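You operate a simulated robot arm through the tools that you are given. There is no shell and no other tool. Be economical: measure what you need, move in short steps, check, and stop when the job is done.

Carry out the task below with a simulated two-armed robot. There is one attempt and no reset: what you move stays moved.

TASK
The compressor tripped: clear its vents, let it cool, reset and restart it.
Fine: compressor switch off first; lay the blue foam pad over the filters on the side tray; wait till the red lamp is out. Where these are worked on the way, their far stop is far enough and under half their travel is too little: compressor switch.
Where things are to end (x, y in the base frame): blue foam pad within 80 mm of [850, 230].

The check looks at the end state, three seconds after you hand in, the way a careful person would. Anything else that was tipped, shoved, dropped, spilled or broken makes it a failure.

THE ROBOT
Two 7-joint arms with fingered hands on one trunk, on a base that drives. Base frame: it is fixed to the floor where the robot stands at the start and does not move with it; the origin is under the middle of the robot, x ahead of it, y to its left, z up. Lengths are in mm, angles in degrees, forces in N, time in s.
The left shoulder is at the start at [127, 152, 936], the right one opposite. With the tool pointing down near the work surface each hand reaches from about 520 to 900 mm from the robot's upright axis, wherever it stands, measured 20 degrees to its own side. Places, roughly: blue foam pad (11x15x4 cm) [800, -100, 700]; blue outlet lever [500, -100, 500]; compressor [900, -100, 300]; compressor switch [700, 0, 600]; orange regulator knob [800, 100, 500]; red-lamped plate [700, -100, 700]; reset button [700, -100, 700]; yellow drain lever [500, -100, 400]. Payload 3.8 kg a hand.
The TCP of each hand is the grasp point between the finger pads, 30 mm short of the fingertips. In the tool frame z runs along the fingers and y along their closing line. Largest opening 104 mm; the body of the gripper starts 35 mm behind the TCP. The gripper is a hand of 5 fingers: y runs from the thumb to the fingers, the wrist lies at [-15, -104, -178] in the tool frame, and closing takes about 1.5 s.
Orientation is that of the tool frame in the base frame, as [roll, pitch, yaw] about the fixed x, y, z axes, in that order (R = Rz(yaw) Ry(pitch) Rx(roll)). With the fingers straight down and the wrist toward the robot, the tool's x, y and z point along [0, 1, 0], [1, 0, 0] and [0, 0, -1] of the base frame.

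THE INTERFACE
- The arms move only by the tool nudge_tool. It takes "left_motion", "right_motion" or both (then of equal length, played together; a hand with none holds still); each is a list of rows, each a list of 7 numbers: the turn, a rotation vector about the tool's x, y, z in degrees, then the shift along the tool's x, y, z in mm, then the gripper command, from -1 (fully open) to 1 (shut), values between in proportion. In form: [[rx, ry, rz, x, y, z, claw], ...]. A call has 1 to 8 rows; each row shifts and turns the commanded pose from where the row before left it, along the tool's axes as they then stand. A row lasts 0.2 s, in which the tool goes at most 50 mm and 8.6 degrees; a call with a longer step from one row to the next is refused whole, and so is a gripper value outside its range. A pose out of reach is approached as far as the arm can. The call stops where the force on the tool passes 40 N (or 10 N more than at its start, if that is more) or the arm is blocked; 0.2 s more then pass. Each finger travels about 72 mm/s and halts on what it meets, pressing with about 25 N; the grip force reading is that of the motor and also rises with nothing between the fingers. The clock runs only during rows and for 0.2 s after the last one: add rows that do not move to give the fingers time. The reply holds the time, the measured pose of the TCP, the force on the tool along the base axes, the opening and the grip force, in the units named above and with some noise, with the torque about the TCP (base axes, N m) and any sound that the robot's microphone picked up.
- Cameras (640 x 400 px; columns grow to the right, rows downward): "scene" is now at [279.1, -9.1, 1076.2]; the picture's right is [-0.11, -0.99, 0.05], its down [-0.58, 0.02, -0.81] and it looks along [0.81, -0.11, -0.58] (base axes); focal length 214 px, centre (320, 200). "left" rides on the left gripper at [-80, -78, -141] in its tool frame; the picture's right is [-0.78, -0.30, 0.56], its down [0.53, -0.78, 0.33] and it looks along [0.33, 0.56, 0.76] (tool axes); focal length 247 px, centre (320, 200). "right" rides on the right gripper at [80, -78, -141] in its tool frame; the picture's right is [-0.78, 0.30, -0.56], its down [-0.53, -0.78, 0.33] and it looks along [-0.33, 0.56, 0.76] (tool axes); focal length 247 px, centre (320, 200).
- snapshot(camera): a new picture of that camera. The clock stands still meanwhile.
- slide_trunk(by): slides the trunk up (or, below 0, down) by that many mm; the arms and the scene camera ride with it, the base frame stays. It gives what a move gives, with no picture.
- steer(legs): drives the robot by 1 to 6 legs, each [ahead, left, turn to the left] in mm, mm and degrees, along the robot's own axes; the way and the turn of a leg run together, so that a leg with both is an arc; at most 1500 mm and 180 degrees a leg. The arms and the cameras ride along, it lands a little off, and it stops where it bumps. It gives what a move gives.
- grasp_type(shape, hand): the hand has 5 fingers and takes this shape, open, in about a second: jaw (thumb against the fingers, like two jaws); tri (thumb and two fingers); tip (a fingertip pinch); poke (one finger out to press); point (the index stretched); flat (the hand flat); cup (the hand cupped); fist (a fist). The gripper value then closes the fingers along that shape, each until it touches; the sizes above hold for jaw. It gives what a move gives, with no picture.
- aim_head(pan, tilt): turns the head with the scene camera to pan (to the left, within 80 degrees either way) and tilt (down, from -29 to 69), counted from straight ahead of the robot. It gives what a move gives.
- point_at(camera, pixels): for up to 12 pixels [column, row] of the newest picture of that camera ("zoom" is the newest enlarged one), the place [x, y, z] in the base frame of the surface seen there, good to about 3 mm. The clock stands still meanwhile.
- zoom(camera, box): a new picture of the part [left, top, right, bottom] of that camera's present view, enlarged. The clock stands still meanwhile.
- job_done(): hands the job in; it is judged then, once.

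Work in short steps. Measure before you move; look again where a grasp or a placing could have gone wrong, and mend it. You have 80 turns and 58 pictures in all, those below and enlarged ones among them. Open the grippers and draw the arms clear of the work before you hand the job in, unless the task says otherwise; then end with one line.

The tools are called by a JSON object that holds its "name" and its "arguments". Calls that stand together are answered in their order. nudge_tool: Moves the arms, as the interface text tells. Its arguments: {"type":"object","properties":{"left_motion":{"type":"array"},"right_motion":{"type":"array"}},"required":[]} The other tools are called the same way: slide_trunk (by) slides the trunk up or down; grasp_type (shape, hand) gives the hand a shape; steer (legs) drives the base; aim_head (pan, tilt) turns the head that bears the scene camera; snapshot (camera) takes a picture; point_at (camera, pixels) gives the place of the surface under pixels of a picture; zoom (camera, box) takes an enlarged picture of a part of a camera's view; job_done () hands the job in.

At the start:

```text
clock: 0.0
left_position: [548.6, 252.6, 954.9]
left_orientation: [-180.0, 0.1, 89.9]
left_contact_force: [-0.4, -0.4, 0.2]
left_moment: [0.02, 0.0, -0.02]
left_grip_width: 103.6
left_gripper_force: 0.2
left_shape: jaw
right_position: [436.0, -166.7, 1007.2]
right_orientation: [-179.9, -0.1, 90.0]
right_contact_force: [0.3, -0.7, 0.3]
right_moment: [0.0, 0.01, 0.03]
right_grip_width: 103.9
right_gripper_force: 0.1
right_shape: jaw
trunk travel left (down, up): [-50.0, 406.0]
robot x, y, heading: [-1.2, 3.4, -0.1]
head pan, tilt: [-6.7, 11.2]
```

scene: 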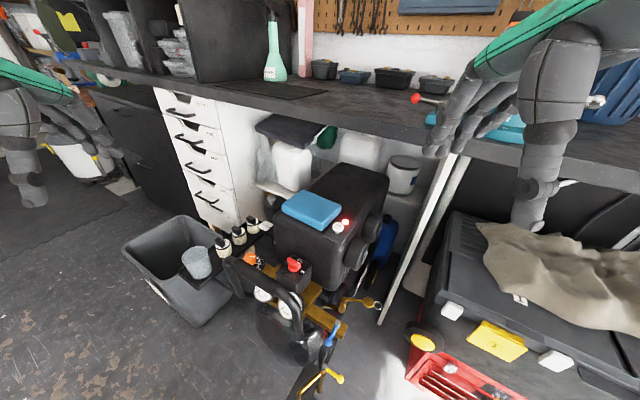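
right: 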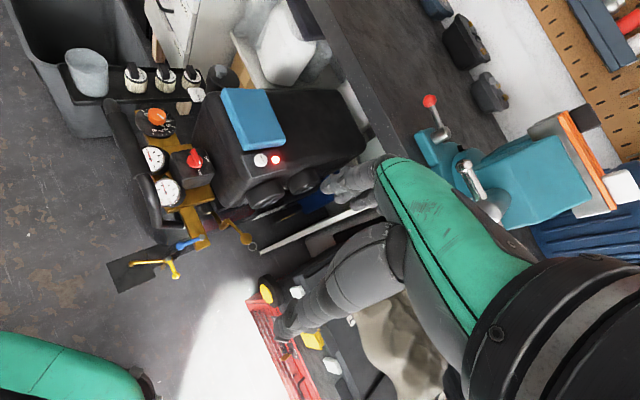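
left: 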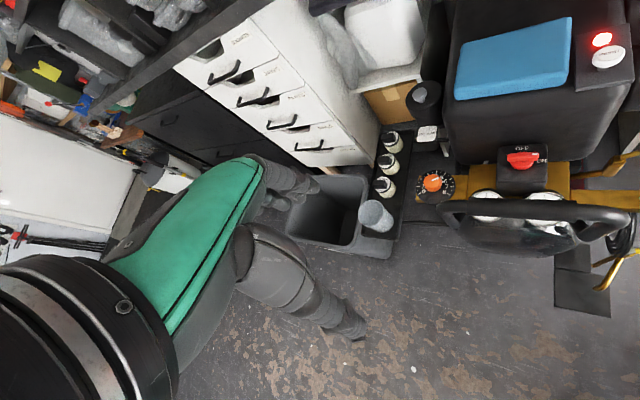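

The pictures show the compressor with the blue pad at scene (312,208), red switch at (295,265), and red lamp/reset at (340,225). I zoom in on these to measure them.

{"name": "zoom", "arguments": {"camera": "scene", "box": [200, 150, 420, 290]}}

{"name": "zoom", "arguments": {"camera": "left", "box": [340, 0, 640, 240]}}

{"name": "point_at", "arguments": {"camera": "left", "pixels": [[455, 97], [461, 40], [571, 17], [568, 82], [602, 39], [608, 57], [522, 160], [520, 150], [520, 180], [375, 216], [432, 183], [388, 185]]}}

```text
2.86 times, centred on (310, 220) of scene
```

zoom: 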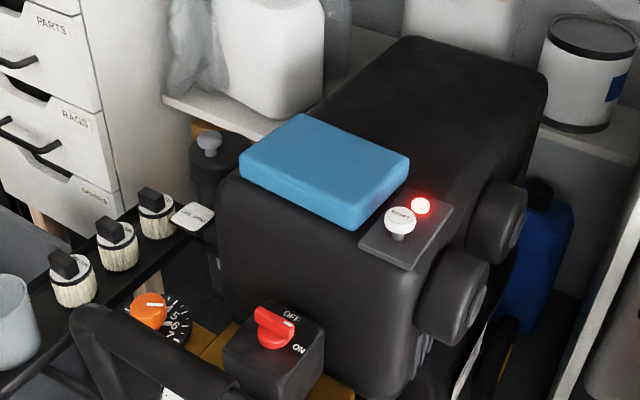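

```text
1.67 times, centred on (490, 120) of left
```

zoom: 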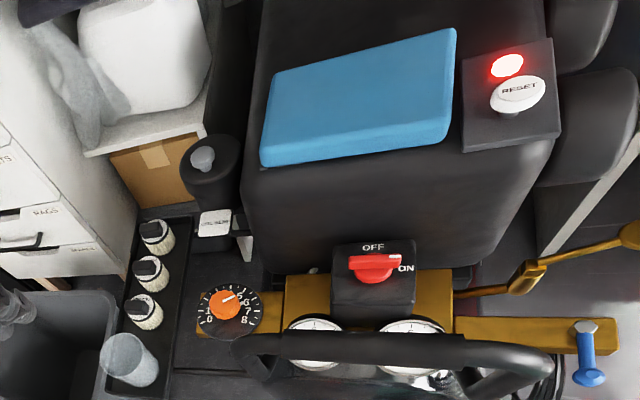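

```text
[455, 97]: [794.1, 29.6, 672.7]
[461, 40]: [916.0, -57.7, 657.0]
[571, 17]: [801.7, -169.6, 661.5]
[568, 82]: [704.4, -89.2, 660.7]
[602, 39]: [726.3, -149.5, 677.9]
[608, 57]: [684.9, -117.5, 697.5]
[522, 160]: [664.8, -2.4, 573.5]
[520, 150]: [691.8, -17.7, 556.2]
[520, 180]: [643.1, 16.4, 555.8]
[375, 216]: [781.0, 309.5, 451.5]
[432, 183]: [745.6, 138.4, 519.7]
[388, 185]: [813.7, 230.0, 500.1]
```

I measure the details at high zoom: the switch, pad corners, button and filters.

{"name": "zoom", "arguments": {"camera": "scene", "box": [265, 180, 365, 290]}}

{"name": "point_at", "arguments": {"camera": "scene", "pixels": [[284, 209], [306, 191], [341, 205], [322, 227], [339, 226], [345, 220], [294, 264], [300, 262], [252, 221], [239, 233], [222, 246], [266, 225]]}}

{"name": "zoom", "arguments": {"camera": "scene", "box": [200, 200, 280, 260]}}

{"name": "point_at", "arguments": {"camera": "zoom", "pixels": [[420, 95], [310, 180], [180, 290], [420, 170], [310, 255], [180, 360], [520, 130], [330, 330], [440, 230], [250, 380], [60, 330], [560, 60]]}}

```text
3.64 times, centred on (315, 235) of scene
```

zoom: 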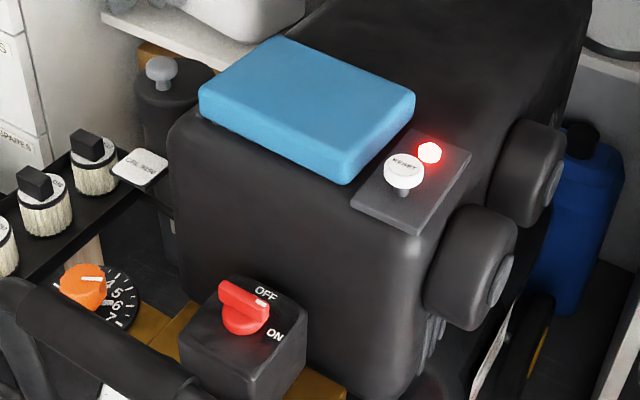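

```text
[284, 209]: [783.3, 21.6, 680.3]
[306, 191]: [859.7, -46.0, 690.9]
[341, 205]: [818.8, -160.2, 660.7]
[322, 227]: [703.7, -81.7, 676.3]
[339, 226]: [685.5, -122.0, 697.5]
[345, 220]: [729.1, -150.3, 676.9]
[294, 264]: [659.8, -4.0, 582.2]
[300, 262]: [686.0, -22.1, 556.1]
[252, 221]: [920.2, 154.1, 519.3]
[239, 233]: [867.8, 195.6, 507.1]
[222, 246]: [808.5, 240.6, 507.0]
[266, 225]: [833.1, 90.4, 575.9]
```

```text
6.67 times, centred on (240, 230) of scene
```

zoom: 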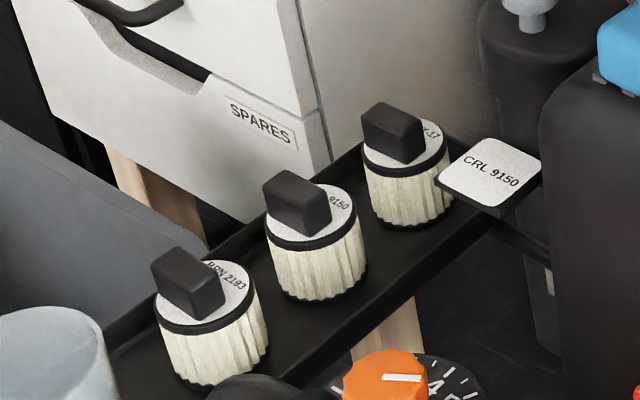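

```text
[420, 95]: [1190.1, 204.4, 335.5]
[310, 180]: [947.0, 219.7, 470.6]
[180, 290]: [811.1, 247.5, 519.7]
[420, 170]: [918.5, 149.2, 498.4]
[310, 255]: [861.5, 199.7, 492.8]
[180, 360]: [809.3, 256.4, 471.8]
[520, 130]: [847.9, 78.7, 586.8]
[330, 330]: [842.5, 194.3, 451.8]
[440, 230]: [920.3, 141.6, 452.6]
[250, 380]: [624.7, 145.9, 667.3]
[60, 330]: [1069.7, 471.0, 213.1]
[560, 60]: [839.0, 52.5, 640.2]
```

Next I locate the labels, the handle bar and the compressor edges to plan the switch approach.

{"name": "zoom", "arguments": {"camera": "left", "box": [420, 120, 640, 260]}}

{"name": "point_at", "arguments": {"camera": "zoom", "pixels": [[295, 83], [345, 112], [270, 115], [325, 110], [300, 112], [300, 150], [100, 245], [300, 250], [500, 265], [580, 300], [240, 75], [345, 80]]}}

{"name": "zoom", "arguments": {"camera": "right", "box": [100, 60, 320, 220]}}

{"name": "point_at", "arguments": {"camera": "zoom", "pixels": [[352, 85], [475, 80], [535, 215], [405, 258], [465, 290], [515, 290], [235, 270], [290, 285], [285, 270], [30, 200], [110, 370], [60, 240]]}}

```text
2.86 times, centred on (530, 190) of left
```

zoom: 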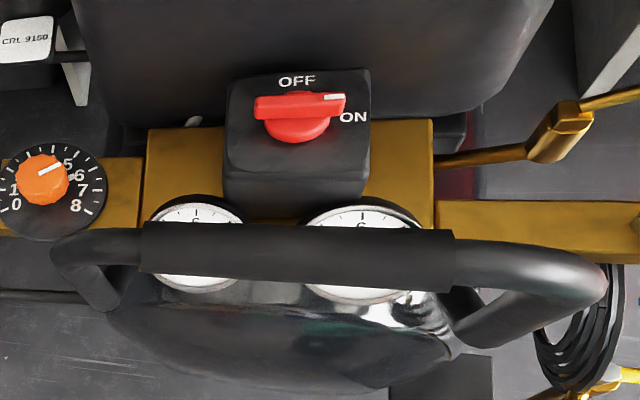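

```text
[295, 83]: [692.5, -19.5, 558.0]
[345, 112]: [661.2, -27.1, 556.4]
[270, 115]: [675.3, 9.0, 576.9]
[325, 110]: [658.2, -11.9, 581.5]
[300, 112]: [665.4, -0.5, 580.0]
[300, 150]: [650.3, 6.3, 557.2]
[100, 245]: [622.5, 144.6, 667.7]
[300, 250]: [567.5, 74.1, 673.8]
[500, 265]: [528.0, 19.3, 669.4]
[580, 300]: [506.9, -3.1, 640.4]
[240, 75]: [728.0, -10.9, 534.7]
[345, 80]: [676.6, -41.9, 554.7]
```

```text
2.50 times, centred on (210, 140) of right
```

zoom: 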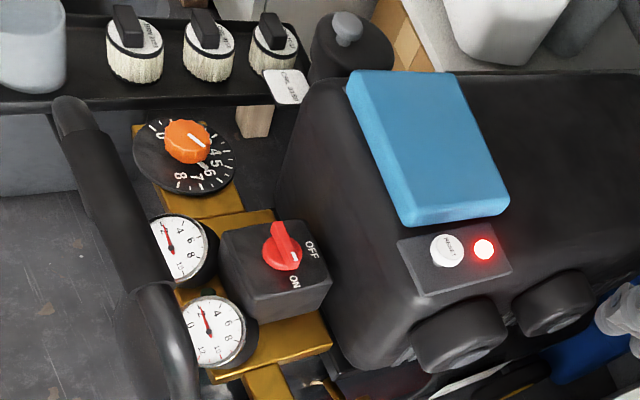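

```text
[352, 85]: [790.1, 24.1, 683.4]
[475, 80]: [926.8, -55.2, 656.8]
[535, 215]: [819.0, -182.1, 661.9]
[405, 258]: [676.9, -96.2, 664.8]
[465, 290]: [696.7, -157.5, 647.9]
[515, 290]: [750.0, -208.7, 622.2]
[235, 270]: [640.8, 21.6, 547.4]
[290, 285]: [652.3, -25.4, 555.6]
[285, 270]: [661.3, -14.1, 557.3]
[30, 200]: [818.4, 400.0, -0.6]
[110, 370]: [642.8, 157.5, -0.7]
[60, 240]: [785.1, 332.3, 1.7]
```

The switch bar (centre about (664,-2), top z about 581) points along (-0.6,-0.8), toward ON. OFF lies toward (0.8,-0.6). I bring the right hand, in tri shape, above the switch and turn it so it closes across the bar.

{"name": "grasp_type", "arguments": {"hand": "right", "shape": "tri"}}

{"name": "nudge_tool", "arguments": {"right_motion": [[0, 0, 0, 23.5, 32.5, 20, 0], [0, 0, 0, 23.5, 32.5, 20, 0], [0, 0, 0, 23.5, 32.5, 20, 0], [0, 0, 0, 23.5, 32.5, 20, 0], [0, 0, 0, 23.5, 32.5, 20, 0], [0, 0, 0, 23.5, 32.5, 20, 0], [0, 0, 0, 23.5, 32.5, 20, 0]]}}

{"name": "nudge_tool", "arguments": {"right_motion": [[0, 0, 7.4, 0, 0, 25, 0], [0, 0, 7.4, 0, 0, 25, 0], [0, 0, 7.4, 0, 0, 25, 0], [0, 0, 7.4, 0, 0, 25, 0], [0, 0, 7.4, 0, 0, 25, 0]]}}

{"name": "snapshot", "arguments": {"camera": "right"}}

{"name": "snapshot", "arguments": {"camera": "scene"}}

```text
clock: 0.9
left_position: [548.4, 253.1, 954.8]
left_orientation: [180.0, 0.0, 90.0]
left_contact_force: [-0.4, 0.3, -0.8]
left_moment: [-0.01, 0.0, 0.04]
left_grip_width: 103.8
left_gripper_force: 0.0
left_shape: jaw
right_position: [436.8, -167.2, 1006.4]
right_orientation: [180.0, 0.0, 90.0]
right_contact_force: [-0.4, 0.0, 0.2]
right_moment: [0.06, 0.0, -0.01]
right_grip_width: 103.8
right_gripper_force: 0.1
right_shape: tri
trunk travel left (down, up): [-50.0, 406.0]
robot x, y, heading: [-1.6, 0.9, 0.0]
head pan, tilt: [-6.7, 11.2]
```

```text
clock: 2.5
left_position: [547.4, 253.7, 954.4]
left_orientation: [180.0, -0.1, 90.0]
left_contact_force: [-1.4, 0.9, -0.3]
left_moment: [0.0, -0.01, 0.02]
left_grip_width: 103.7
left_gripper_force: 0.0
left_shape: jaw
right_position: [625.3, -50.7, 868.9]
right_orientation: [179.9, 0.0, 89.9]
right_contact_force: [0.1, -0.7, 0.7]
right_moment: [-0.03, -0.04, -0.01]
right_grip_width: 52.1
right_gripper_force: 0.0
right_shape: tri
right hand out of reach, approached as far as the arm can: row 6, 7
trunk travel left (down, up): [-50.0, 406.0]
robot x, y, heading: [-1.8, 1.0, -0.1]
head pan, tilt: [-6.7, 11.2]
```

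```text
clock: 3.7
left_position: [550.0, 251.8, 954.1]
left_orientation: [-179.9, -0.1, 90.0]
left_contact_force: [0.4, -0.8, -0.8]
left_moment: [-0.01, -0.02, 0.0]
left_grip_width: 103.8
left_gripper_force: 0.1
left_shape: jaw
right_position: [625.5, -106.9, 754.4]
right_orientation: [180.0, 0.0, 56.6]
right_contact_force: [-0.1, 0.2, 0.2]
right_moment: [0.01, 0.01, 0.0]
right_grip_width: 52.5
right_gripper_force: 0.0
right_shape: tri
right hand out of reach, approached as far as the arm can: row 1, 2, 3, 5
trunk travel left (down, up): [-50.0, 406.0]
robot x, y, heading: [-0.1, -2.5, 0.1]
head pan, tilt: [-6.7, 11.2]
```

```text
48 pictures are left
```

right: 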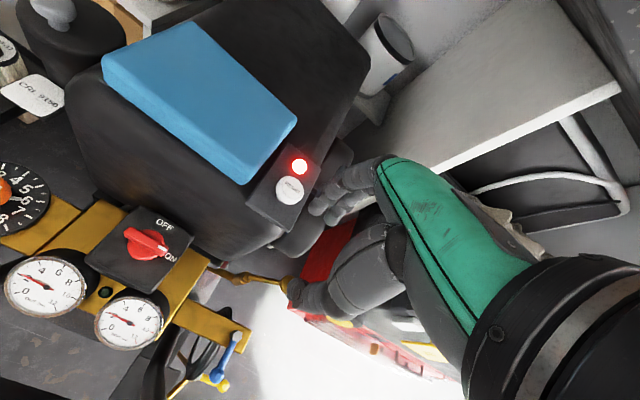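

```text
47 pictures are left
```

scene: 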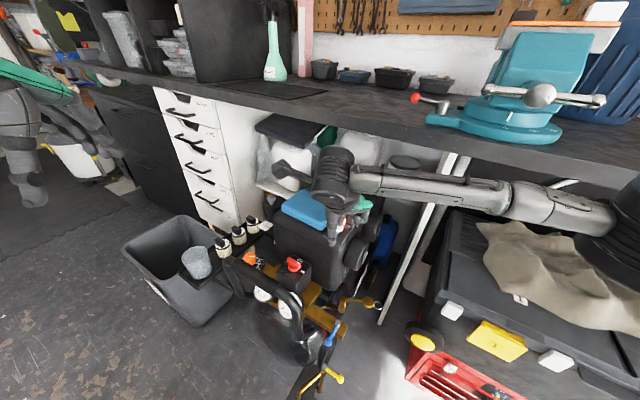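

The right hand can't cross over to the switch from here. Since the compressor is yawed about -37°, I'd rather drive to face it, so I check the bench edge and bin for clearance and raise the right hand first.

{"name": "point_at", "arguments": {"camera": "scene", "pixels": [[100, 78], [250, 105], [400, 135], [550, 172], [127, 252], [200, 325], [235, 290], [155, 90], [235, 225], [265, 120], [20, 380], [195, 255]]}}

{"name": "nudge_tool", "arguments": {"right_motion": [[0, 0, -7, 0, -20, -40, 0], [0, 0, -7, 0, -20, -40, 0], [0, 0, -7, 0, -20, -40, 0], [0, 0, -7, 0, -20, -40, 0], [0, 0, -7, 0, -20, -40, 0], [0, 0, 0, 0, -20, -10, 0], [0, 0, 0, 0, -30, 0, 0]]}}

```text
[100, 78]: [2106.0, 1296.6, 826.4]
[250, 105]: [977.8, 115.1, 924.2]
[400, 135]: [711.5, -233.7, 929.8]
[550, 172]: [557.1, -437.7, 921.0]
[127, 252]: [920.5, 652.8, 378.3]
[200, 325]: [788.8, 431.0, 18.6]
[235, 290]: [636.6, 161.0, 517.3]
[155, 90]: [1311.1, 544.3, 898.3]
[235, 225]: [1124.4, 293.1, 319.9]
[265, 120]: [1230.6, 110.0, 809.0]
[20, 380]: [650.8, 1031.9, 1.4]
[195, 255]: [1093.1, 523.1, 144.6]
```

```text
clock: 5.3
left_position: [548.0, 252.5, 954.8]
left_orientation: [-180.0, 0.0, 89.9]
left_contact_force: [-0.5, -0.5, 0.5]
left_moment: [0.01, -0.03, -0.01]
left_grip_width: 103.8
left_gripper_force: 0.0
left_shape: jaw
right_position: [481.3, -74.5, 964.1]
right_orientation: [179.9, 0.0, 91.7]
right_contact_force: [0.2, 0.6, -0.2]
right_moment: [0.0, -0.01, -0.04]
right_grip_width: 52.2
right_gripper_force: 0.0
right_shape: tri
trunk travel left (down, up): [-50.0, 406.0]
robot x, y, heading: [-2.8, 0.3, -0.1]
head pan, tilt: [-6.7, 11.2]
```

The bench edge lies along n=710 with n=(0.8,-0.6), and the route to face it is clear. I drive to about (176,418) and turn -37° so the compressor is straight ahead.

{"name": "steer", "arguments": {"legs": [[178, 418, 0], [0, 0, -37.2]]}}

{"name": "aim_head", "arguments": {"pan": 0, "tilt": 20}}

{"name": "snapshot", "arguments": {"camera": "scene"}}

{"name": "snapshot", "arguments": {"camera": "right"}}

```text
clock: 9.8
left_position: [764.8, 284.4, 954.9]
left_orientation: [-180.0, -0.1, 52.5]
left_contact_force: [0.5, -0.2, 0.4]
left_moment: [-0.01, -0.02, -0.02]
left_grip_width: 103.7
left_gripper_force: 0.0
left_shape: jaw
right_position: [513.6, 62.9, 965.0]
right_orientation: [-180.0, 0.0, 54.2]
right_contact_force: [-0.6, -0.2, 0.5]
right_moment: [0.03, 0.02, 0.01]
right_grip_width: 52.1
right_gripper_force: 0.0
right_shape: tri
trunk travel left (down, up): [-50.0, 406.0]
robot x, y, heading: [177.9, 417.9, -37.5]
head pan, tilt: [-6.7, 11.2]
```

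```text
clock: 10.5
left_position: [765.0, 284.2, 955.1]
left_orientation: [179.9, 0.0, 52.6]
left_contact_force: [-0.2, -0.5, 0.6]
left_moment: [-0.03, -0.02, 0.01]
left_grip_width: 103.8
left_gripper_force: 0.0
left_shape: jaw
right_position: [514.8, 63.4, 965.3]
right_orientation: [-180.0, -0.1, 54.1]
right_contact_force: [-0.1, 0.0, -0.1]
right_moment: [0.03, -0.03, -0.03]
right_grip_width: 52.2
right_gripper_force: 0.0
right_shape: tri
trunk travel left (down, up): [-50.0, 406.0]
robot x, y, heading: [177.2, 415.1, -37.5]
head pan, tilt: [0.0, 20.0]
```

```text
46 pictures are left
```

scene: 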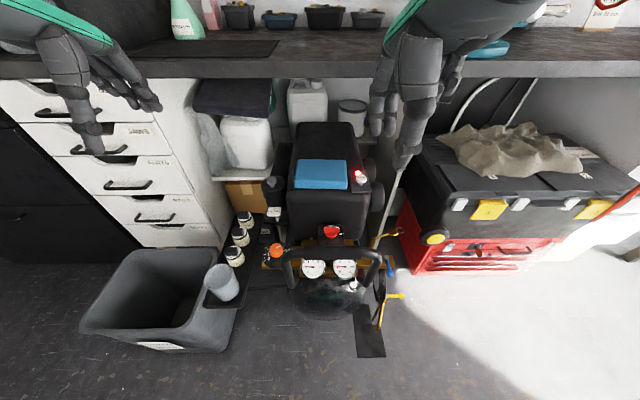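

```text
45 pictures are left
```

right: 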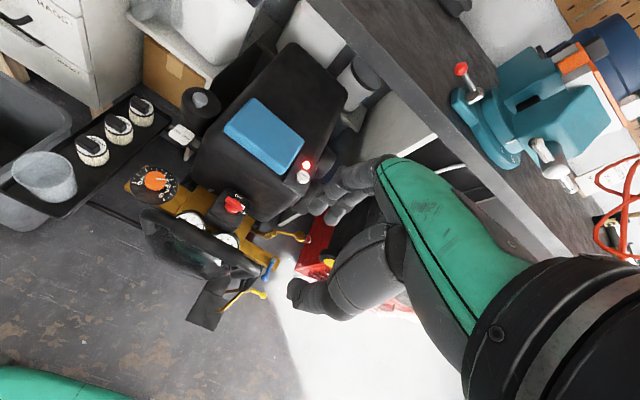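

Now everything is aligned: the switch is 159 mm ahead and 40 mm left of the right TCP. I move above it with the descent stopping at z≈720.

{"name": "nudge_tool", "arguments": {"right_motion": [[0, 0, 0.2, 5, 20, 31, 0], [0, 0, 0.2, 5, 20, 31, 0], [0, 0, 0.2, 5, 20, 31, 0], [0, 0, 0.2, 5, 20, 31, 0], [0, 0, 0.2, 5, 20, 31, 0], [0, 0, 0.2, 5, 20, 31, 0], [0, 0, 0.2, 5, 20, 31, 0], [0, 0, 0.2, 5, 20, 31, 0]]}}

{"name": "snapshot", "arguments": {"camera": "right"}}

{"name": "zoom", "arguments": {"camera": "scene", "box": [220, 120, 440, 280]}}

```text
clock: 12.3
left_position: [764.6, 284.8, 955.3]
left_orientation: [-179.9, -0.1, 52.4]
left_contact_force: [-0.3, 0.5, -1.0]
left_moment: [-0.02, 0.02, 0.0]
left_grip_width: 103.7
left_gripper_force: 0.1
left_shape: jaw
right_position: [648.6, 2.6, 740.8]
right_orientation: [179.7, 0.0, 52.7]
right_contact_force: [-0.4, -0.3, 0.6]
right_moment: [-0.02, -0.01, 0.0]
right_grip_width: 52.2
right_gripper_force: 0.1
right_shape: tri
right hand out of reach, approached as far as the arm can: row 8
trunk travel left (down, up): [-50.0, 406.0]
robot x, y, heading: [177.0, 419.5, -37.4]
head pan, tilt: [0.0, 20.0]
```

```text
44 pictures are left
```

right: 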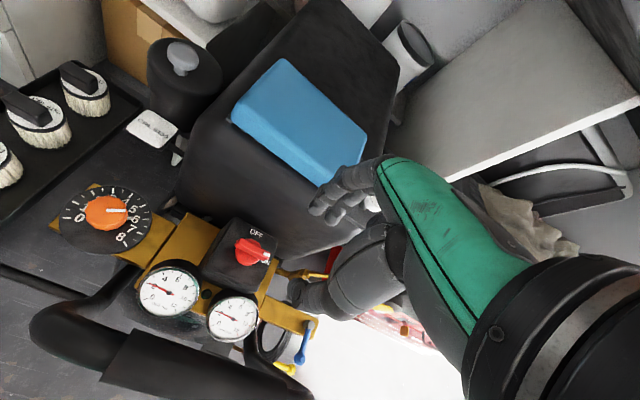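

```text
2.50 times, centred on (330, 200) of scene
```

zoom: 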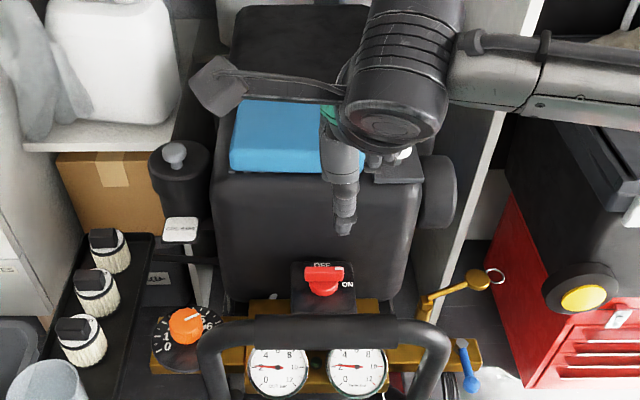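

I measure the knob precisely from this closer view.

{"name": "zoom", "arguments": {"camera": "right", "box": [190, 200, 310, 290]}}

{"name": "point_at", "arguments": {"camera": "right", "pixels": [[238, 244], [253, 250], [268, 258], [257, 234], [247, 262], [290, 70], [237, 115], [328, 182], [364, 145], [230, 180], [210, 130]]}}

```text
4.44 times, centred on (250, 245) of right
```

zoom: 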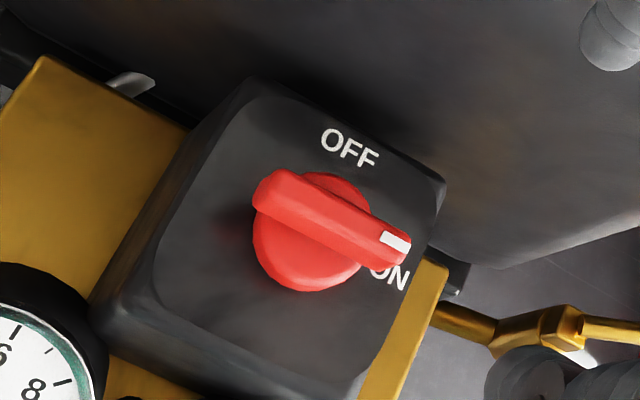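

```text
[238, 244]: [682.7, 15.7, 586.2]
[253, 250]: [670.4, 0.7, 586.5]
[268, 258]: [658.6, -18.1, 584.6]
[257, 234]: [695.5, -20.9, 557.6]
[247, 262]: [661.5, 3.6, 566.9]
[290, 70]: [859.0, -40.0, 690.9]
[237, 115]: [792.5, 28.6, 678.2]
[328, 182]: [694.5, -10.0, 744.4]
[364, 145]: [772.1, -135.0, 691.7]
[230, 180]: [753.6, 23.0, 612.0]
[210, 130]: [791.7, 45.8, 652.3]
```

The bar centre is (671,-1), top z 587. I align (forward 20, left 10) and come down part way, checking reach.

{"name": "nudge_tool", "arguments": {"right_motion": [[0, 0, 0, 3, 5, 10, 0], [0, 0, 0, 3, 5, 20, 0], [0, 0, 0, 3, 5, 20, 0], [0, 0, 0, 1, 5, 20, 0]]}}

```text
clock: 13.3
left_position: [764.9, 283.8, 955.1]
left_orientation: [-179.9, 0.0, 52.5]
left_contact_force: [-0.1, 1.2, 0.0]
left_moment: [0.0, -0.03, -0.01]
left_grip_width: 103.9
left_gripper_force: 0.0
left_shape: jaw
right_position: [646.6, -4.4, 691.8]
right_orientation: [-180.0, -0.1, 52.7]
right_contact_force: [-0.3, -1.3, 0.3]
right_moment: [0.01, 0.01, -0.02]
right_grip_width: 52.1
right_gripper_force: 0.1
right_shape: tri
right hand out of reach, approached as far as the arm can: row 1, 2, 4
trunk travel left (down, up): [-50.0, 406.0]
robot x, y, heading: [175.5, 419.1, -37.6]
head pan, tilt: [0.0, 20.0]
```

The right hand lacks lateral reach here, so I raise it and shift the base 160 mm to the left.

{"name": "nudge_tool", "arguments": {"right_motion": [[0, 0, 0, 0, 0, -40, 0], [0, 0, 0, 0, 0, -40, 0], [0, 0, 0, 0, 0, -30, 0]]}}

{"name": "steer", "arguments": {"legs": [[0, 160, 0]]}}

```text
clock: 14.1
left_position: [764.5, 284.2, 954.9]
left_orientation: [-180.0, 0.0, 52.6]
left_contact_force: [-0.6, 0.5, -0.7]
left_moment: [-0.01, -0.03, 0.01]
left_grip_width: 103.3
left_gripper_force: 0.1
left_shape: jaw
right_position: [647.9, -4.0, 802.8]
right_orientation: [179.9, 0.1, 52.7]
right_contact_force: [0.0, -0.3, 0.5]
right_moment: [-0.02, 0.0, -0.02]
right_grip_width: 52.2
right_gripper_force: 0.1
right_shape: tri
trunk travel left (down, up): [-50.0, 406.0]
robot x, y, heading: [179.7, 415.4, -37.6]
head pan, tilt: [0.0, 20.0]
```

```text
clock: 15.5
left_position: [864.1, 412.8, 953.9]
left_orientation: [-180.0, 0.1, 52.5]
left_contact_force: [0.4, 0.1, -0.2]
left_moment: [-0.04, 0.03, 0.02]
left_grip_width: 103.9
left_gripper_force: 0.1
left_shape: jaw
right_position: [746.4, 125.2, 803.8]
right_orientation: [180.0, 0.1, 52.5]
right_contact_force: [0.9, -0.3, 0.1]
right_moment: [-0.06, 0.02, 0.01]
right_grip_width: 52.0
right_gripper_force: 0.1
right_shape: tri
trunk travel left (down, up): [-50.0, 406.0]
robot x, y, heading: [274.2, 545.8, -37.8]
head pan, tilt: [0.0, 20.0]
```

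Now I move the right hand right 146 mm and forward 17 mm, down to z≈640.

{"name": "nudge_tool", "arguments": {"right_motion": [[0, 0, 0, -29, 3, 0, 0], [0, 0, 0, -29, 4, 10, 0], [0, 0, 0, -29, 4, 20, 0], [0, 0, 0, -29, 3, 30, 0], [0, 0, 0, -30, 3, 35, 0], [0, 0, 0, 0, 0, 35, 0], [0, 0, 0, 0, 0, 30, 0]]}}

{"name": "snapshot", "arguments": {"camera": "right"}}

```text
clock: 17.1
left_position: [859.3, 416.1, 959.9]
left_orientation: [179.6, 0.0, 52.4]
left_contact_force: [0.3, -0.2, 0.3]
left_moment: [0.03, 0.0, 0.01]
left_grip_width: 103.5
left_gripper_force: 0.0
left_shape: jaw
right_position: [667.0, -0.0, 650.7]
right_orientation: [179.5, 0.0, 52.6]
right_contact_force: [-21.7, 14.9, 27.0]
right_moment: [-1.26, -1.22, -0.27]
right_grip_width: 47.9
right_gripper_force: 0.1
right_shape: tri
trunk travel left (down, up): [-50.0, 406.0]
robot x, y, heading: [273.6, 548.0, -37.7]
head pan, tilt: [0.0, 20.0]
```

```text
41 pictures are left
```

right: 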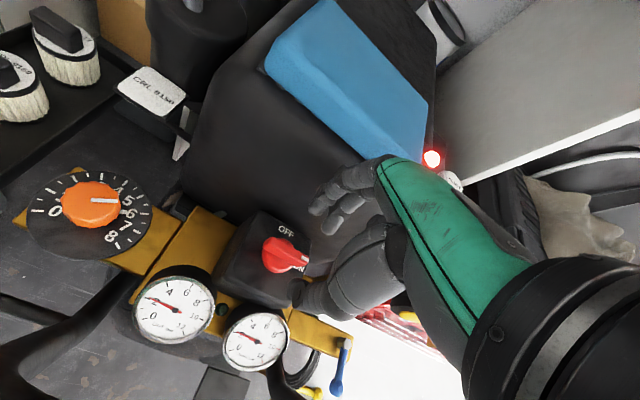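

The force reading (pushed back and up, fingers nudged inward) shows the fingers touched the compressor's front edge. I lift, close the fingers partly, tilt the hand back 20° and descend again cautiously.

{"name": "nudge_tool", "arguments": {"right_motion": [[0, 0, 0, 0, -5, -30, 0.2], [0, 0, 0, 0, 0, -20, 0.45], [-6.7, 0, 0, 0, 0, 0, 0.45], [-6.7, 0, 0, 0, 0, 0, 0.45], [-6.6, 0, 0, 2, 0, 0, 0.45], [0, 0, 0, 0, -9, 24, 0.45], [0, 0, 0, 0, -9, 24, 0.45]]}}

{"name": "snapshot", "arguments": {"camera": "right"}}

```text
clock: 18.7
left_position: [862.7, 412.2, 954.5]
left_orientation: [-179.9, 0.0, 52.5]
left_contact_force: [0.6, 0.3, 0.6]
left_moment: [-0.02, 0.0, -0.01]
left_grip_width: 103.7
left_gripper_force: 0.1
left_shape: jaw
right_position: [667.9, 2.1, 641.5]
right_orientation: [159.9, 0.0, 52.6]
right_contact_force: [-0.1, 0.5, -0.7]
right_moment: [0.01, 0.02, 0.0]
right_grip_width: 28.6
right_gripper_force: 0.0
right_shape: tri
trunk travel left (down, up): [-50.0, 406.0]
robot x, y, heading: [273.4, 548.0, -37.5]
head pan, tilt: [0.0, 20.0]
```

```text
40 pictures are left
```

right: 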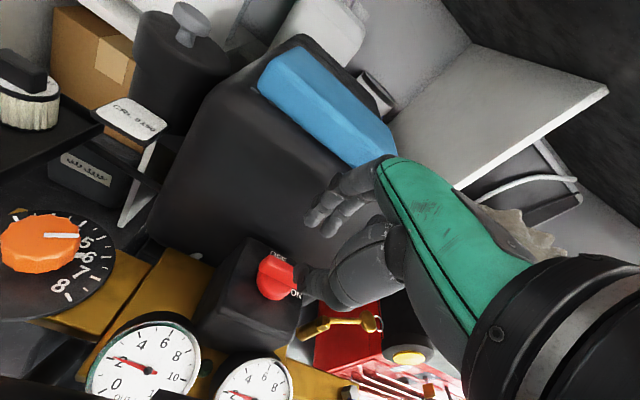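

The hand is now clear of the compressor, so I go down the last 43 mm to straddle the bar.

{"name": "nudge_tool", "arguments": {"right_motion": [[0, 0, 0, 0, -6, 13, 0.45], [0, 0, 0, 0, -6, 13, 0.45], [0, 0, 0, 0, -6, 13, 0.45]]}}

{"name": "snapshot", "arguments": {"camera": "right"}}

{"name": "zoom", "arguments": {"camera": "scene", "box": [340, 150, 480, 270]}}

```text
clock: 19.7
left_position: [863.4, 412.8, 954.9]
left_orientation: [-180.0, 0.0, 52.5]
left_contact_force: [-0.7, -0.6, -0.2]
left_moment: [0.0, -0.01, -0.02]
left_grip_width: 103.9
left_gripper_force: 0.0
left_shape: jaw
right_position: [671.5, 0.2, 608.7]
right_orientation: [158.7, -0.1, 52.4]
right_contact_force: [0.3, -1.8, 17.5]
right_moment: [1.11, 1.82, 0.14]
right_grip_width: 28.7
right_gripper_force: 0.0
right_shape: tri
trunk travel left (down, up): [-50.0, 406.0]
robot x, y, heading: [272.0, 546.6, -37.5]
head pan, tilt: [0.0, 20.0]
stopped in row 3 (right hand): the force on the tool passed its limit at 43 N (the readings are from after the stop); the commanded pose is now the measured one
```

```text
39 pictures are left
```

right: 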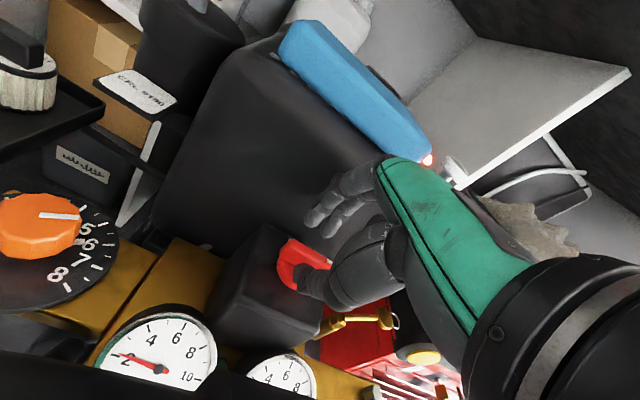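

```text
3.33 times, centred on (410, 210) of scene
```

zoom: 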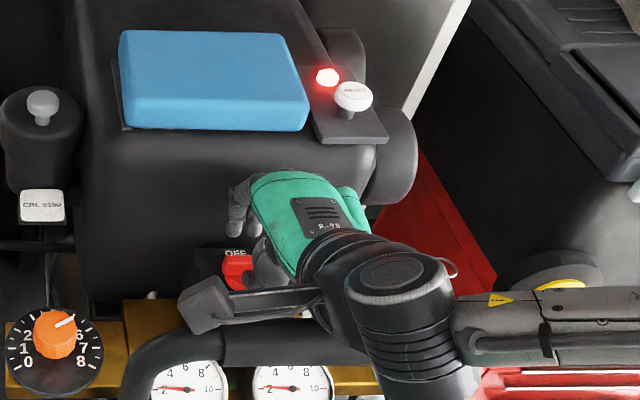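

The thumb tip came down on the bar because the tilt shifts the fingertips forward. I lift, open a little wider, shift back 10 mm and lower again.

{"name": "nudge_tool", "arguments": {"right_motion": [[0, 0, 0, 0, 7, -19, 0.3], [0, 0, 0, 0, 7, -19, 0.1], [0, 0, 0, 0, -9.4, -3.4, 0.1], [0, 0, 0, 0, 0, 0, 0.1], [0, 0, 0, 0, -6, 16.5, 0.1], [0, 0, 0, 0, -6, 16.5, 0.1], [0, 0, 0, 0, -5, 14, 0.1]]}}

{"name": "snapshot", "arguments": {"camera": "right"}}

```text
clock: 21.2
left_position: [864.0, 410.9, 954.2]
left_orientation: [-179.8, 0.0, 52.4]
left_contact_force: [0.2, 0.0, -0.4]
left_moment: [0.04, 0.02, 0.01]
left_grip_width: 103.5
left_gripper_force: 0.0
left_shape: jaw
right_position: [667.8, 2.1, 613.9]
right_orientation: [157.7, -0.3, 52.3]
right_contact_force: [-0.5, -0.3, 21.2]
right_moment: [1.28, 2.17, 0.07]
right_grip_width: 46.3
right_gripper_force: 0.1
right_shape: tri
trunk travel left (down, up): [-50.0, 406.0]
robot x, y, heading: [273.3, 544.9, -37.6]
head pan, tilt: [0.0, 20.0]
stopped in row 7 (right hand): the force on the tool passed its limit at 50 N (the readings are from after the stop); the commanded pose is now the measured one
```

```text
37 pictures are left
```

right: 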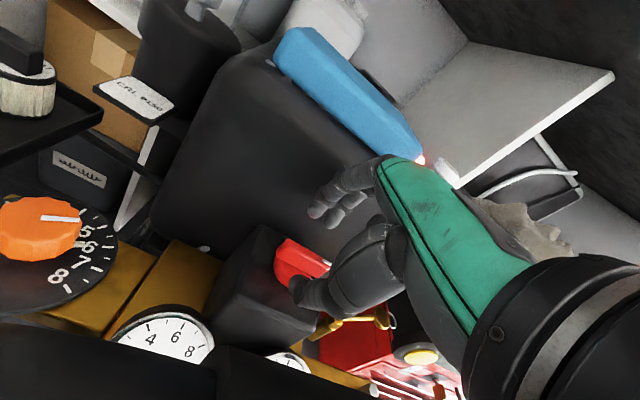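

The torque (contact about 119 mm behind the TCP) shows the wrist resting on the handle bar, not the knob. I lift, reduce the tilt to about 11° and yaw the hand 25° counter-clockwise, which also biases the bar toward OFF.

{"name": "nudge_tool", "arguments": {"right_motion": [[0, 0, 0, 0, 11, -28, 0.2], [8.5, 0, 0, 0, 0, 0, 0.2], [2.8, 0, 0, 0, 0, 0, 0.2], [0, 1.6, -8.2, 0, 0, 0, 0.2], [0, 1.6, -8.2, 0, 0, 0, 0.2], [0, 1.6, -8.2, 0, 0, 0, 0.2]]}}

{"name": "nudge_tool", "arguments": {"right_motion": [[0, 0, 0, 0, -2.8, 14.7, 0.2], [0, 0, 0, 0, -2.8, 14.7, 0.2], [0, 0, 0, 0, -2.8, 14.7, 0.2]]}}

{"name": "snapshot", "arguments": {"camera": "right"}}

```text
clock: 22.6
left_position: [863.3, 411.8, 954.8]
left_orientation: [-179.9, -0.1, 52.4]
left_contact_force: [0.0, 0.6, -0.5]
left_moment: [0.0, 0.01, -0.02]
left_grip_width: 103.4
left_gripper_force: 0.1
left_shape: jaw
right_position: [666.0, 3.4, 639.3]
right_orientation: [169.3, -0.4, 77.3]
right_contact_force: [-0.5, 0.1, 0.9]
right_moment: [-0.01, 0.0, 0.02]
right_grip_width: 41.9
right_gripper_force: 0.1
right_shape: tri
trunk travel left (down, up): [-50.0, 406.0]
robot x, y, heading: [273.5, 545.0, -37.7]
head pan, tilt: [0.0, 20.0]
```

```text
clock: 23.4
left_position: [863.4, 411.9, 954.4]
left_orientation: [-179.9, 0.0, 52.4]
left_contact_force: [0.5, -1.0, -0.5]
left_moment: [0.0, -0.04, -0.02]
left_grip_width: 103.7
left_gripper_force: 0.0
left_shape: jaw
right_position: [663.6, 1.3, 593.6]
right_orientation: [169.3, -0.4, 77.3]
right_contact_force: [0.4, -0.7, -0.2]
right_moment: [0.0, -0.02, -0.05]
right_grip_width: 42.0
right_gripper_force: 0.1
right_shape: tri
trunk travel left (down, up): [-50.0, 406.0]
robot x, y, heading: [275.5, 542.8, -37.7]
head pan, tilt: [0.0, 20.0]
```

```text
36 pictures are left
```

right: 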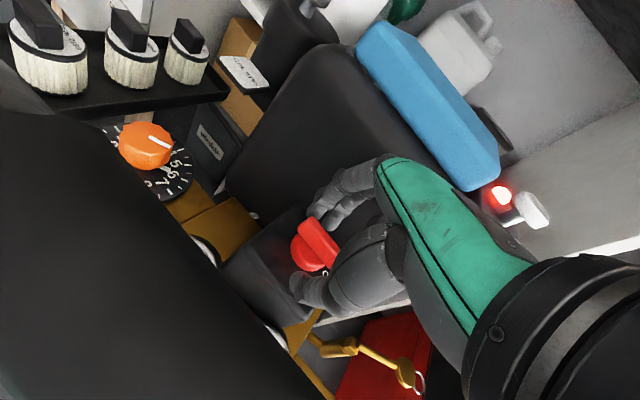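

No contact now and the fingers straddle the bar (pixel (320,238)). I close on it.

{"name": "nudge_tool", "arguments": {"right_motion": [[0, 0, 0, 0, 0, 0, 0.5], [0, 0, 0, 0, 0, 0, 0.8], [0, 0, 0, 0, 0, 0, 1], [0, 0, 0, 0, 0, 0, 1], [0, 0, 0, 0, 0, 0, 1]]}}

{"name": "snapshot", "arguments": {"camera": "right"}}

```text
clock: 24.6
left_position: [864.0, 411.8, 955.5]
left_orientation: [180.0, 0.1, 52.4]
left_contact_force: [-0.1, -0.1, -0.1]
left_moment: [-0.02, 0.04, -0.01]
left_grip_width: 103.8
left_gripper_force: 0.1
left_shape: jaw
right_position: [665.8, 2.9, 593.7]
right_orientation: [169.2, -0.4, 77.2]
right_contact_force: [0.4, 1.7, 3.1]
right_moment: [0.08, -0.02, 0.02]
right_grip_width: 20.6
right_gripper_force: 25.2
right_shape: tri
trunk travel left (down, up): [-50.0, 406.0]
robot x, y, heading: [269.8, 546.3, -37.5]
head pan, tilt: [0.0, 20.0]
```

```text
35 pictures are left
```

right: 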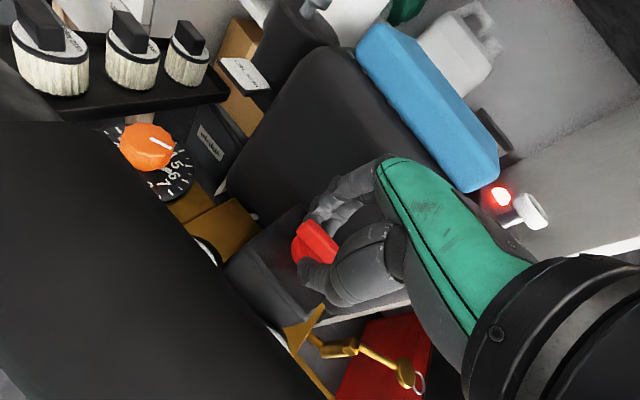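

The bar is gripped at 25 N. I rotate counter-clockwise about the vertical, first 33° to feel the resistance.

{"name": "nudge_tool", "arguments": {"right_motion": [[0, 1.6, -8.2, -0.6, 0, 0, 1], [0, 1.6, -8.2, -0.6, 0, 0, 1], [0, 1.6, -8.2, -0.6, 0, 0, 1], [0, 1.6, -8.2, -0.6, 0, 0, 1]]}}

{"name": "zoom", "arguments": {"camera": "right", "box": [220, 150, 420, 330]}}

```text
clock: 25.6
left_position: [862.1, 411.4, 954.7]
left_orientation: [-179.9, 0.0, 52.4]
left_contact_force: [0.2, -0.3, 0.0]
left_moment: [-0.04, 0.0, 0.0]
left_grip_width: 104.0
left_gripper_force: 0.1
left_shape: jaw
right_position: [663.2, -0.3, 595.2]
right_orientation: [169.1, -0.4, 110.7]
right_contact_force: [-8.2, -3.5, 4.2]
right_moment: [-0.17, 0.37, -0.08]
right_grip_width: 20.1
right_gripper_force: 25.0
right_shape: tri
trunk travel left (down, up): [-50.0, 406.0]
robot x, y, heading: [272.4, 543.3, -37.6]
head pan, tilt: [0.0, 20.0]
```

```text
2.22 times, centred on (320, 240) of right
```

zoom: 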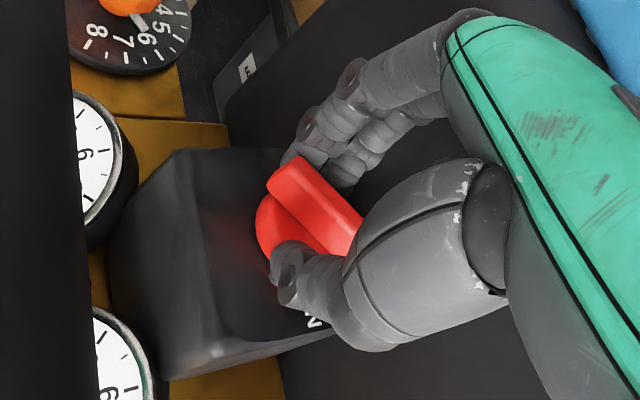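

The bar turns with the hand (same angle in the picture), at low force. I continue another 40°.

{"name": "nudge_tool", "arguments": {"right_motion": [[0, 1.6, -8.2, -0.6, 0, 0, 1], [0, 1.6, -8.2, -0.6, 0, 0, 1], [0, 1.6, -8.2, -0.6, 0, 0, 1], [0, 1.6, -8.2, -0.6, 0, 0, 1], [0, 1.2, -6.2, -0.6, 0, 0, 1]]}}

{"name": "zoom", "arguments": {"camera": "right", "box": [220, 150, 420, 330]}}

{"name": "zoom", "arguments": {"camera": "scene", "box": [340, 150, 480, 270]}}

```text
clock: 26.8
left_position: [864.9, 411.3, 953.6]
left_orientation: [-179.9, 0.0, 52.5]
left_contact_force: [-0.5, 0.6, -0.3]
left_moment: [0.03, 0.02, -0.02]
left_grip_width: 103.8
left_gripper_force: 0.0
left_shape: jaw
right_position: [660.5, 0.4, 599.9]
right_orientation: [168.8, -0.1, 150.2]
right_contact_force: [3.0, -19.8, 1.3]
right_moment: [-0.8, 0.13, -0.34]
right_grip_width: 16.7
right_gripper_force: 25.0
right_shape: tri
right hand out of reach, approached as far as the arm can: row 5
trunk travel left (down, up): [-50.0, 406.0]
robot x, y, heading: [276.4, 542.4, -37.3]
head pan, tilt: [0.0, 20.0]
```

```text
2.22 times, centred on (320, 240) of right
```

zoom: 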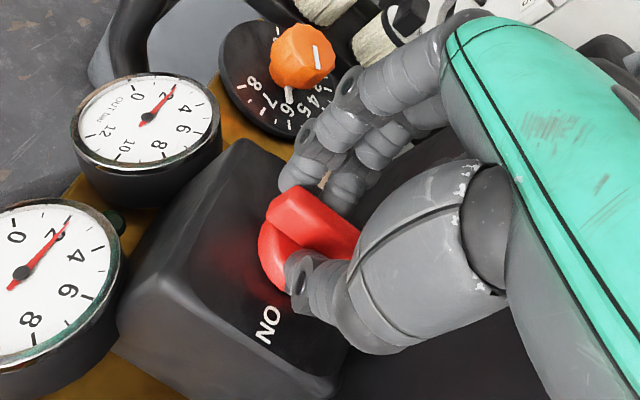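

```text
3.33 times, centred on (410, 210) of scene
```

zoom: 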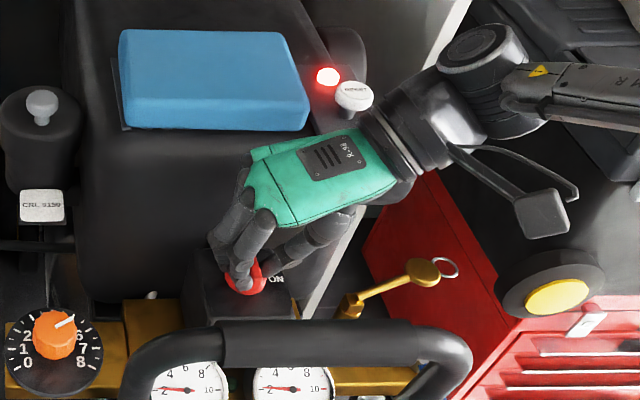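

The switch appears turned to OFF. I open, rise straight up and look.

{"name": "nudge_tool", "arguments": {"right_motion": [[0, 0, 0, 0, 0, 0, 0.4], [0, 0, 0, 0, 0, 0, 0.1], [0, 0, 0, 0, 0, 0, 0.1], [0, 0, 0, 0, 5, -25, 0.1], [0, 0, 0, 0, 8, -42, 0.1], [0, 0, 0, 0, 8, -42, 0.1], [0, 0, 0, -5, -25, -30, 0.1], [0, 0, 0, -5, -30, -10, 0.1]]}}

{"name": "zoom", "arguments": {"camera": "scene", "box": [340, 150, 480, 270]}}

```text
clock: 28.6
left_position: [864.1, 409.5, 953.8]
left_orientation: [-179.9, 0.0, 52.3]
left_contact_force: [0.2, 0.3, 0.9]
left_moment: [-0.03, -0.01, 0.0]
left_grip_width: 103.6
left_gripper_force: 0.1
left_shape: jaw
right_position: [636.1, -57.1, 740.3]
right_orientation: [168.7, -0.3, 150.3]
right_contact_force: [0.1, 0.2, 0.6]
right_moment: [0.02, 0.0, 0.01]
right_grip_width: 46.3
right_gripper_force: 0.0
right_shape: tri
trunk travel left (down, up): [-50.0, 406.0]
robot x, y, heading: [274.5, 545.4, -37.7]
head pan, tilt: [0.0, 20.0]
```

```text
3.33 times, centred on (410, 210) of scene
```

zoom: 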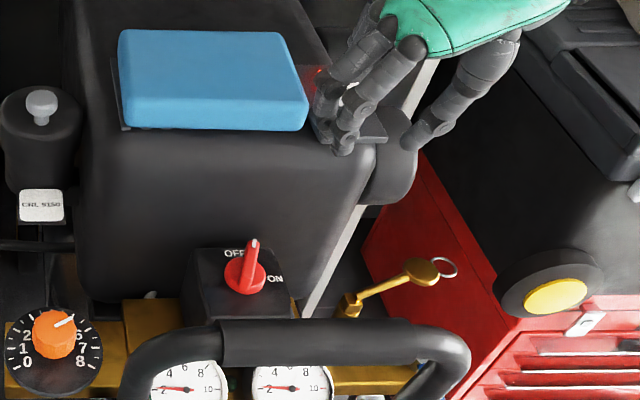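

I measure the bar's direction: tip near zoom (254,243), back end near (240,290).

{"name": "point_at", "arguments": {"camera": "zoom", "pixels": [[254, 244], [250, 260], [246, 275], [234, 253], [275, 279], [243, 285], [130, 125], [125, 40], [280, 40], [300, 122], [210, 80], [340, 105]]}}

{"name": "zoom", "arguments": {"camera": "scene", "box": [380, 190, 420, 220]}}

```text
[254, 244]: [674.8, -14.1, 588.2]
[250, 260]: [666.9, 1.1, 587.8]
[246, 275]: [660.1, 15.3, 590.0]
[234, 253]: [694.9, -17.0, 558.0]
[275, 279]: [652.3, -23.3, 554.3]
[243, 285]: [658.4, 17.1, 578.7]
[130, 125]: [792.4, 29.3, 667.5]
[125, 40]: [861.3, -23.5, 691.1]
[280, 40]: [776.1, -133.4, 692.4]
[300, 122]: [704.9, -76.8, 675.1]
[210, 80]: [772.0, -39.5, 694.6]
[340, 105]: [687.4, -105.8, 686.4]
```

```text
13.33 times, centred on (400, 205) of scene
```

zoom: 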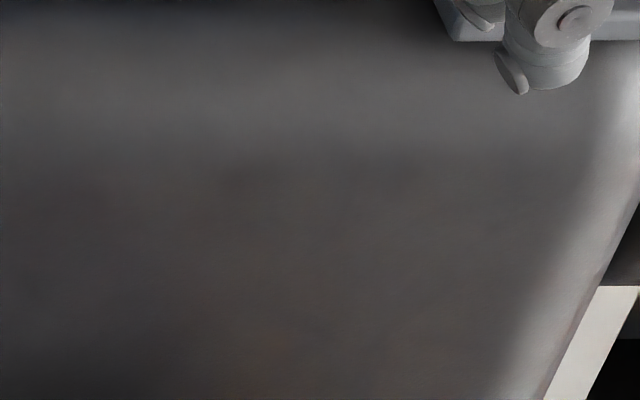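

The bar has turned 62° (now at -63°, OFF is at -36°). I regrasp it aligned at the present angle (tool yaw about 117) and turn it the rest of the way.

{"name": "nudge_tool", "arguments": {"right_motion": [[0, -1.6, 8.2, 0, 0, 0, 0.2], [0, -1.6, 8.2, 0, 0, 0, 0.2], [0, -1.6, 8.2, 0, 0, 0, 0.2], [0, -1.6, 8.2, 0, 0, 0, 0.2], [0, 0, 0, 18, 25, 5, 0.2], [0, 0, 0, 19, 24, 5, 0.2], [0, 0, 0, 0, -7, 36, 0.2], [0, 0, 0, 0, -7, 36, 0.2]]}}

{"name": "snapshot", "arguments": {"camera": "right"}}

```text
clock: 30.4
left_position: [865.4, 410.2, 953.0]
left_orientation: [-179.9, 0.0, 52.5]
left_contact_force: [-0.4, 0.3, -0.8]
left_moment: [0.0, -0.03, -0.03]
left_grip_width: 103.6
left_gripper_force: 0.0
left_shape: jaw
right_position: [666.0, -1.7, 665.0]
right_orientation: [168.9, -0.6, 116.9]
right_contact_force: [0.9, 0.6, 0.3]
right_moment: [-0.01, 0.01, 0.01]
right_grip_width: 41.9
right_gripper_force: 0.1
right_shape: tri
trunk travel left (down, up): [-50.0, 406.0]
robot x, y, heading: [277.9, 547.5, -37.6]
head pan, tilt: [0.0, 20.0]
```

```text
29 pictures are left
```

right: 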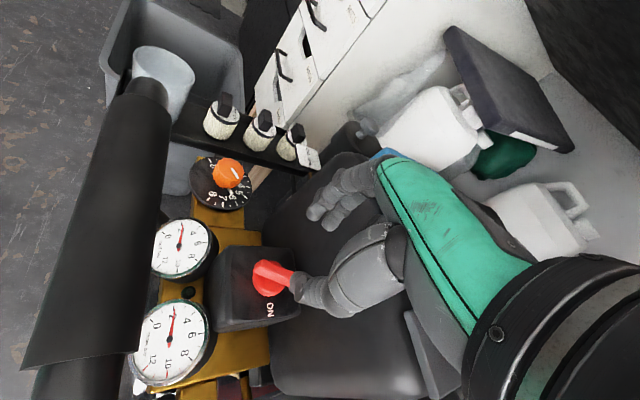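

I descend the remaining 71 mm and close.

{"name": "nudge_tool", "arguments": {"right_motion": [[0, 0, 0, 0, -8, 35, 0.2], [0, 0, 0, 0, -8, 34.5, 0.2], [0, 0, 0, 0, 0, 0, 0.6], [0, 0, 0, 0, 0, 0, 1], [0, 0, 0, 0, 0, 0, 1], [0, 0, 0, 0, 0, 0, 1]]}}

```text
clock: 31.8
left_position: [862.9, 411.2, 954.9]
left_orientation: [180.0, 0.0, 52.4]
left_contact_force: [0.4, -0.6, -0.4]
left_moment: [-0.02, -0.03, 0.0]
left_grip_width: 103.6
left_gripper_force: 0.1
left_shape: jaw
right_position: [662.1, -1.9, 594.5]
right_orientation: [168.9, -0.5, 117.0]
right_contact_force: [-3.1, 1.1, 2.7]
right_moment: [0.09, 0.05, 0.0]
right_grip_width: 17.6
right_gripper_force: 24.7
right_shape: tri
trunk travel left (down, up): [-50.0, 406.0]
robot x, y, heading: [275.6, 544.5, -37.5]
head pan, tilt: [0.0, 20.0]
```

Gripped at 17.6 mm. I turn counter-clockwise by about 38°.

{"name": "nudge_tool", "arguments": {"right_motion": [[0, 1.6, -8.2, -0.6, 0, 0, 1], [0, 1.6, -8.2, -0.6, 0, 0, 1], [0, 1.6, -8.2, -0.6, 0, 0, 1], [0, 1.6, -8.2, -0.6, 0, 0, 1], [0, 0.8, -4.1, 0, 0, 0, 1]]}}

{"name": "nudge_tool", "arguments": {"right_motion": [[0, 0, 0, 0, 0, 0, 0.4], [0, 0, 0, 0, 0, 0, 0.1], [0, 0, 0, 0, 0, 0, 0.1], [0, 0, 0, 0, 5, -25, 0.1], [0, 0, 0, 0, 8, -42, 0.1], [0, 0, 0, 0, 8, -42, 0.1], [0, 0, 0, -5, -25, -30, 0.1], [0, 0, 0, -5, -30, -10, 0.1]]}}

{"name": "zoom", "arguments": {"camera": "scene", "box": [340, 150, 480, 270]}}

{"name": "point_at", "arguments": {"camera": "zoom", "pixels": [[252, 244], [249, 252], [248, 260], [246, 268], [245, 275], [243, 280], [234, 253], [275, 279]]}}

```text
clock: 33.0
left_position: [865.8, 410.1, 953.0]
left_orientation: [-179.7, -0.1, 52.5]
left_contact_force: [-0.4, 0.6, -0.6]
left_moment: [0.03, 0.0, 0.01]
left_grip_width: 103.7
left_gripper_force: 0.0
left_shape: jaw
right_position: [651.0, 5.3, 599.7]
right_orientation: [168.6, -0.5, 154.7]
right_contact_force: [6.3, -5.1, -10.3]
right_moment: [-0.15, -0.09, -0.09]
right_grip_width: 13.7
right_gripper_force: 25.0
right_shape: tri
right hand out of reach, approached as far as the arm can: row 4, 5
trunk travel left (down, up): [-50.0, 406.0]
robot x, y, heading: [273.5, 545.8, -37.3]
head pan, tilt: [0.0, 20.0]
```

```text
clock: 34.8
left_position: [863.5, 410.9, 954.2]
left_orientation: [-179.9, 0.0, 52.4]
left_contact_force: [0.4, 0.2, -0.8]
left_moment: [0.01, -0.01, 0.03]
left_grip_width: 103.6
left_gripper_force: 0.1
left_shape: jaw
right_position: [634.2, -54.2, 742.1]
right_orientation: [168.6, -0.4, 154.6]
right_contact_force: [-0.7, 0.1, -0.1]
right_moment: [-0.01, 0.02, -0.01]
right_grip_width: 46.5
right_gripper_force: 0.0
right_shape: tri
trunk travel left (down, up): [-50.0, 406.0]
robot x, y, heading: [275.7, 542.5, -37.8]
head pan, tilt: [0.0, 20.0]
```

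```text
3.33 times, centred on (410, 210) of scene
```

zoom: 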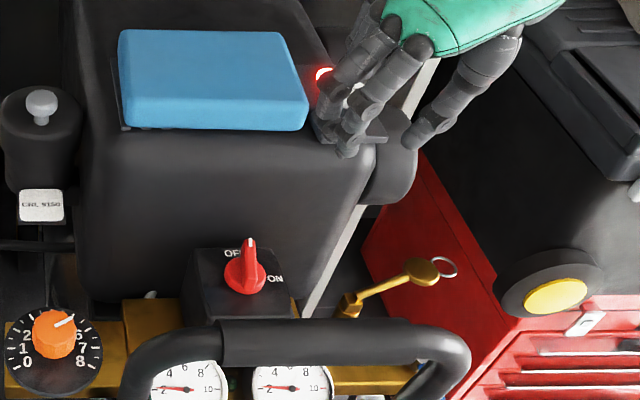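

```text
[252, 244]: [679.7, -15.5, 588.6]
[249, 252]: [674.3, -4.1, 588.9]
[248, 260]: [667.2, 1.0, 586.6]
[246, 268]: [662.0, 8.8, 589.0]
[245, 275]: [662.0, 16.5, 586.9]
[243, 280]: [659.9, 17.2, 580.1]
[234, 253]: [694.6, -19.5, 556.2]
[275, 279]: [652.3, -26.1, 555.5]
```

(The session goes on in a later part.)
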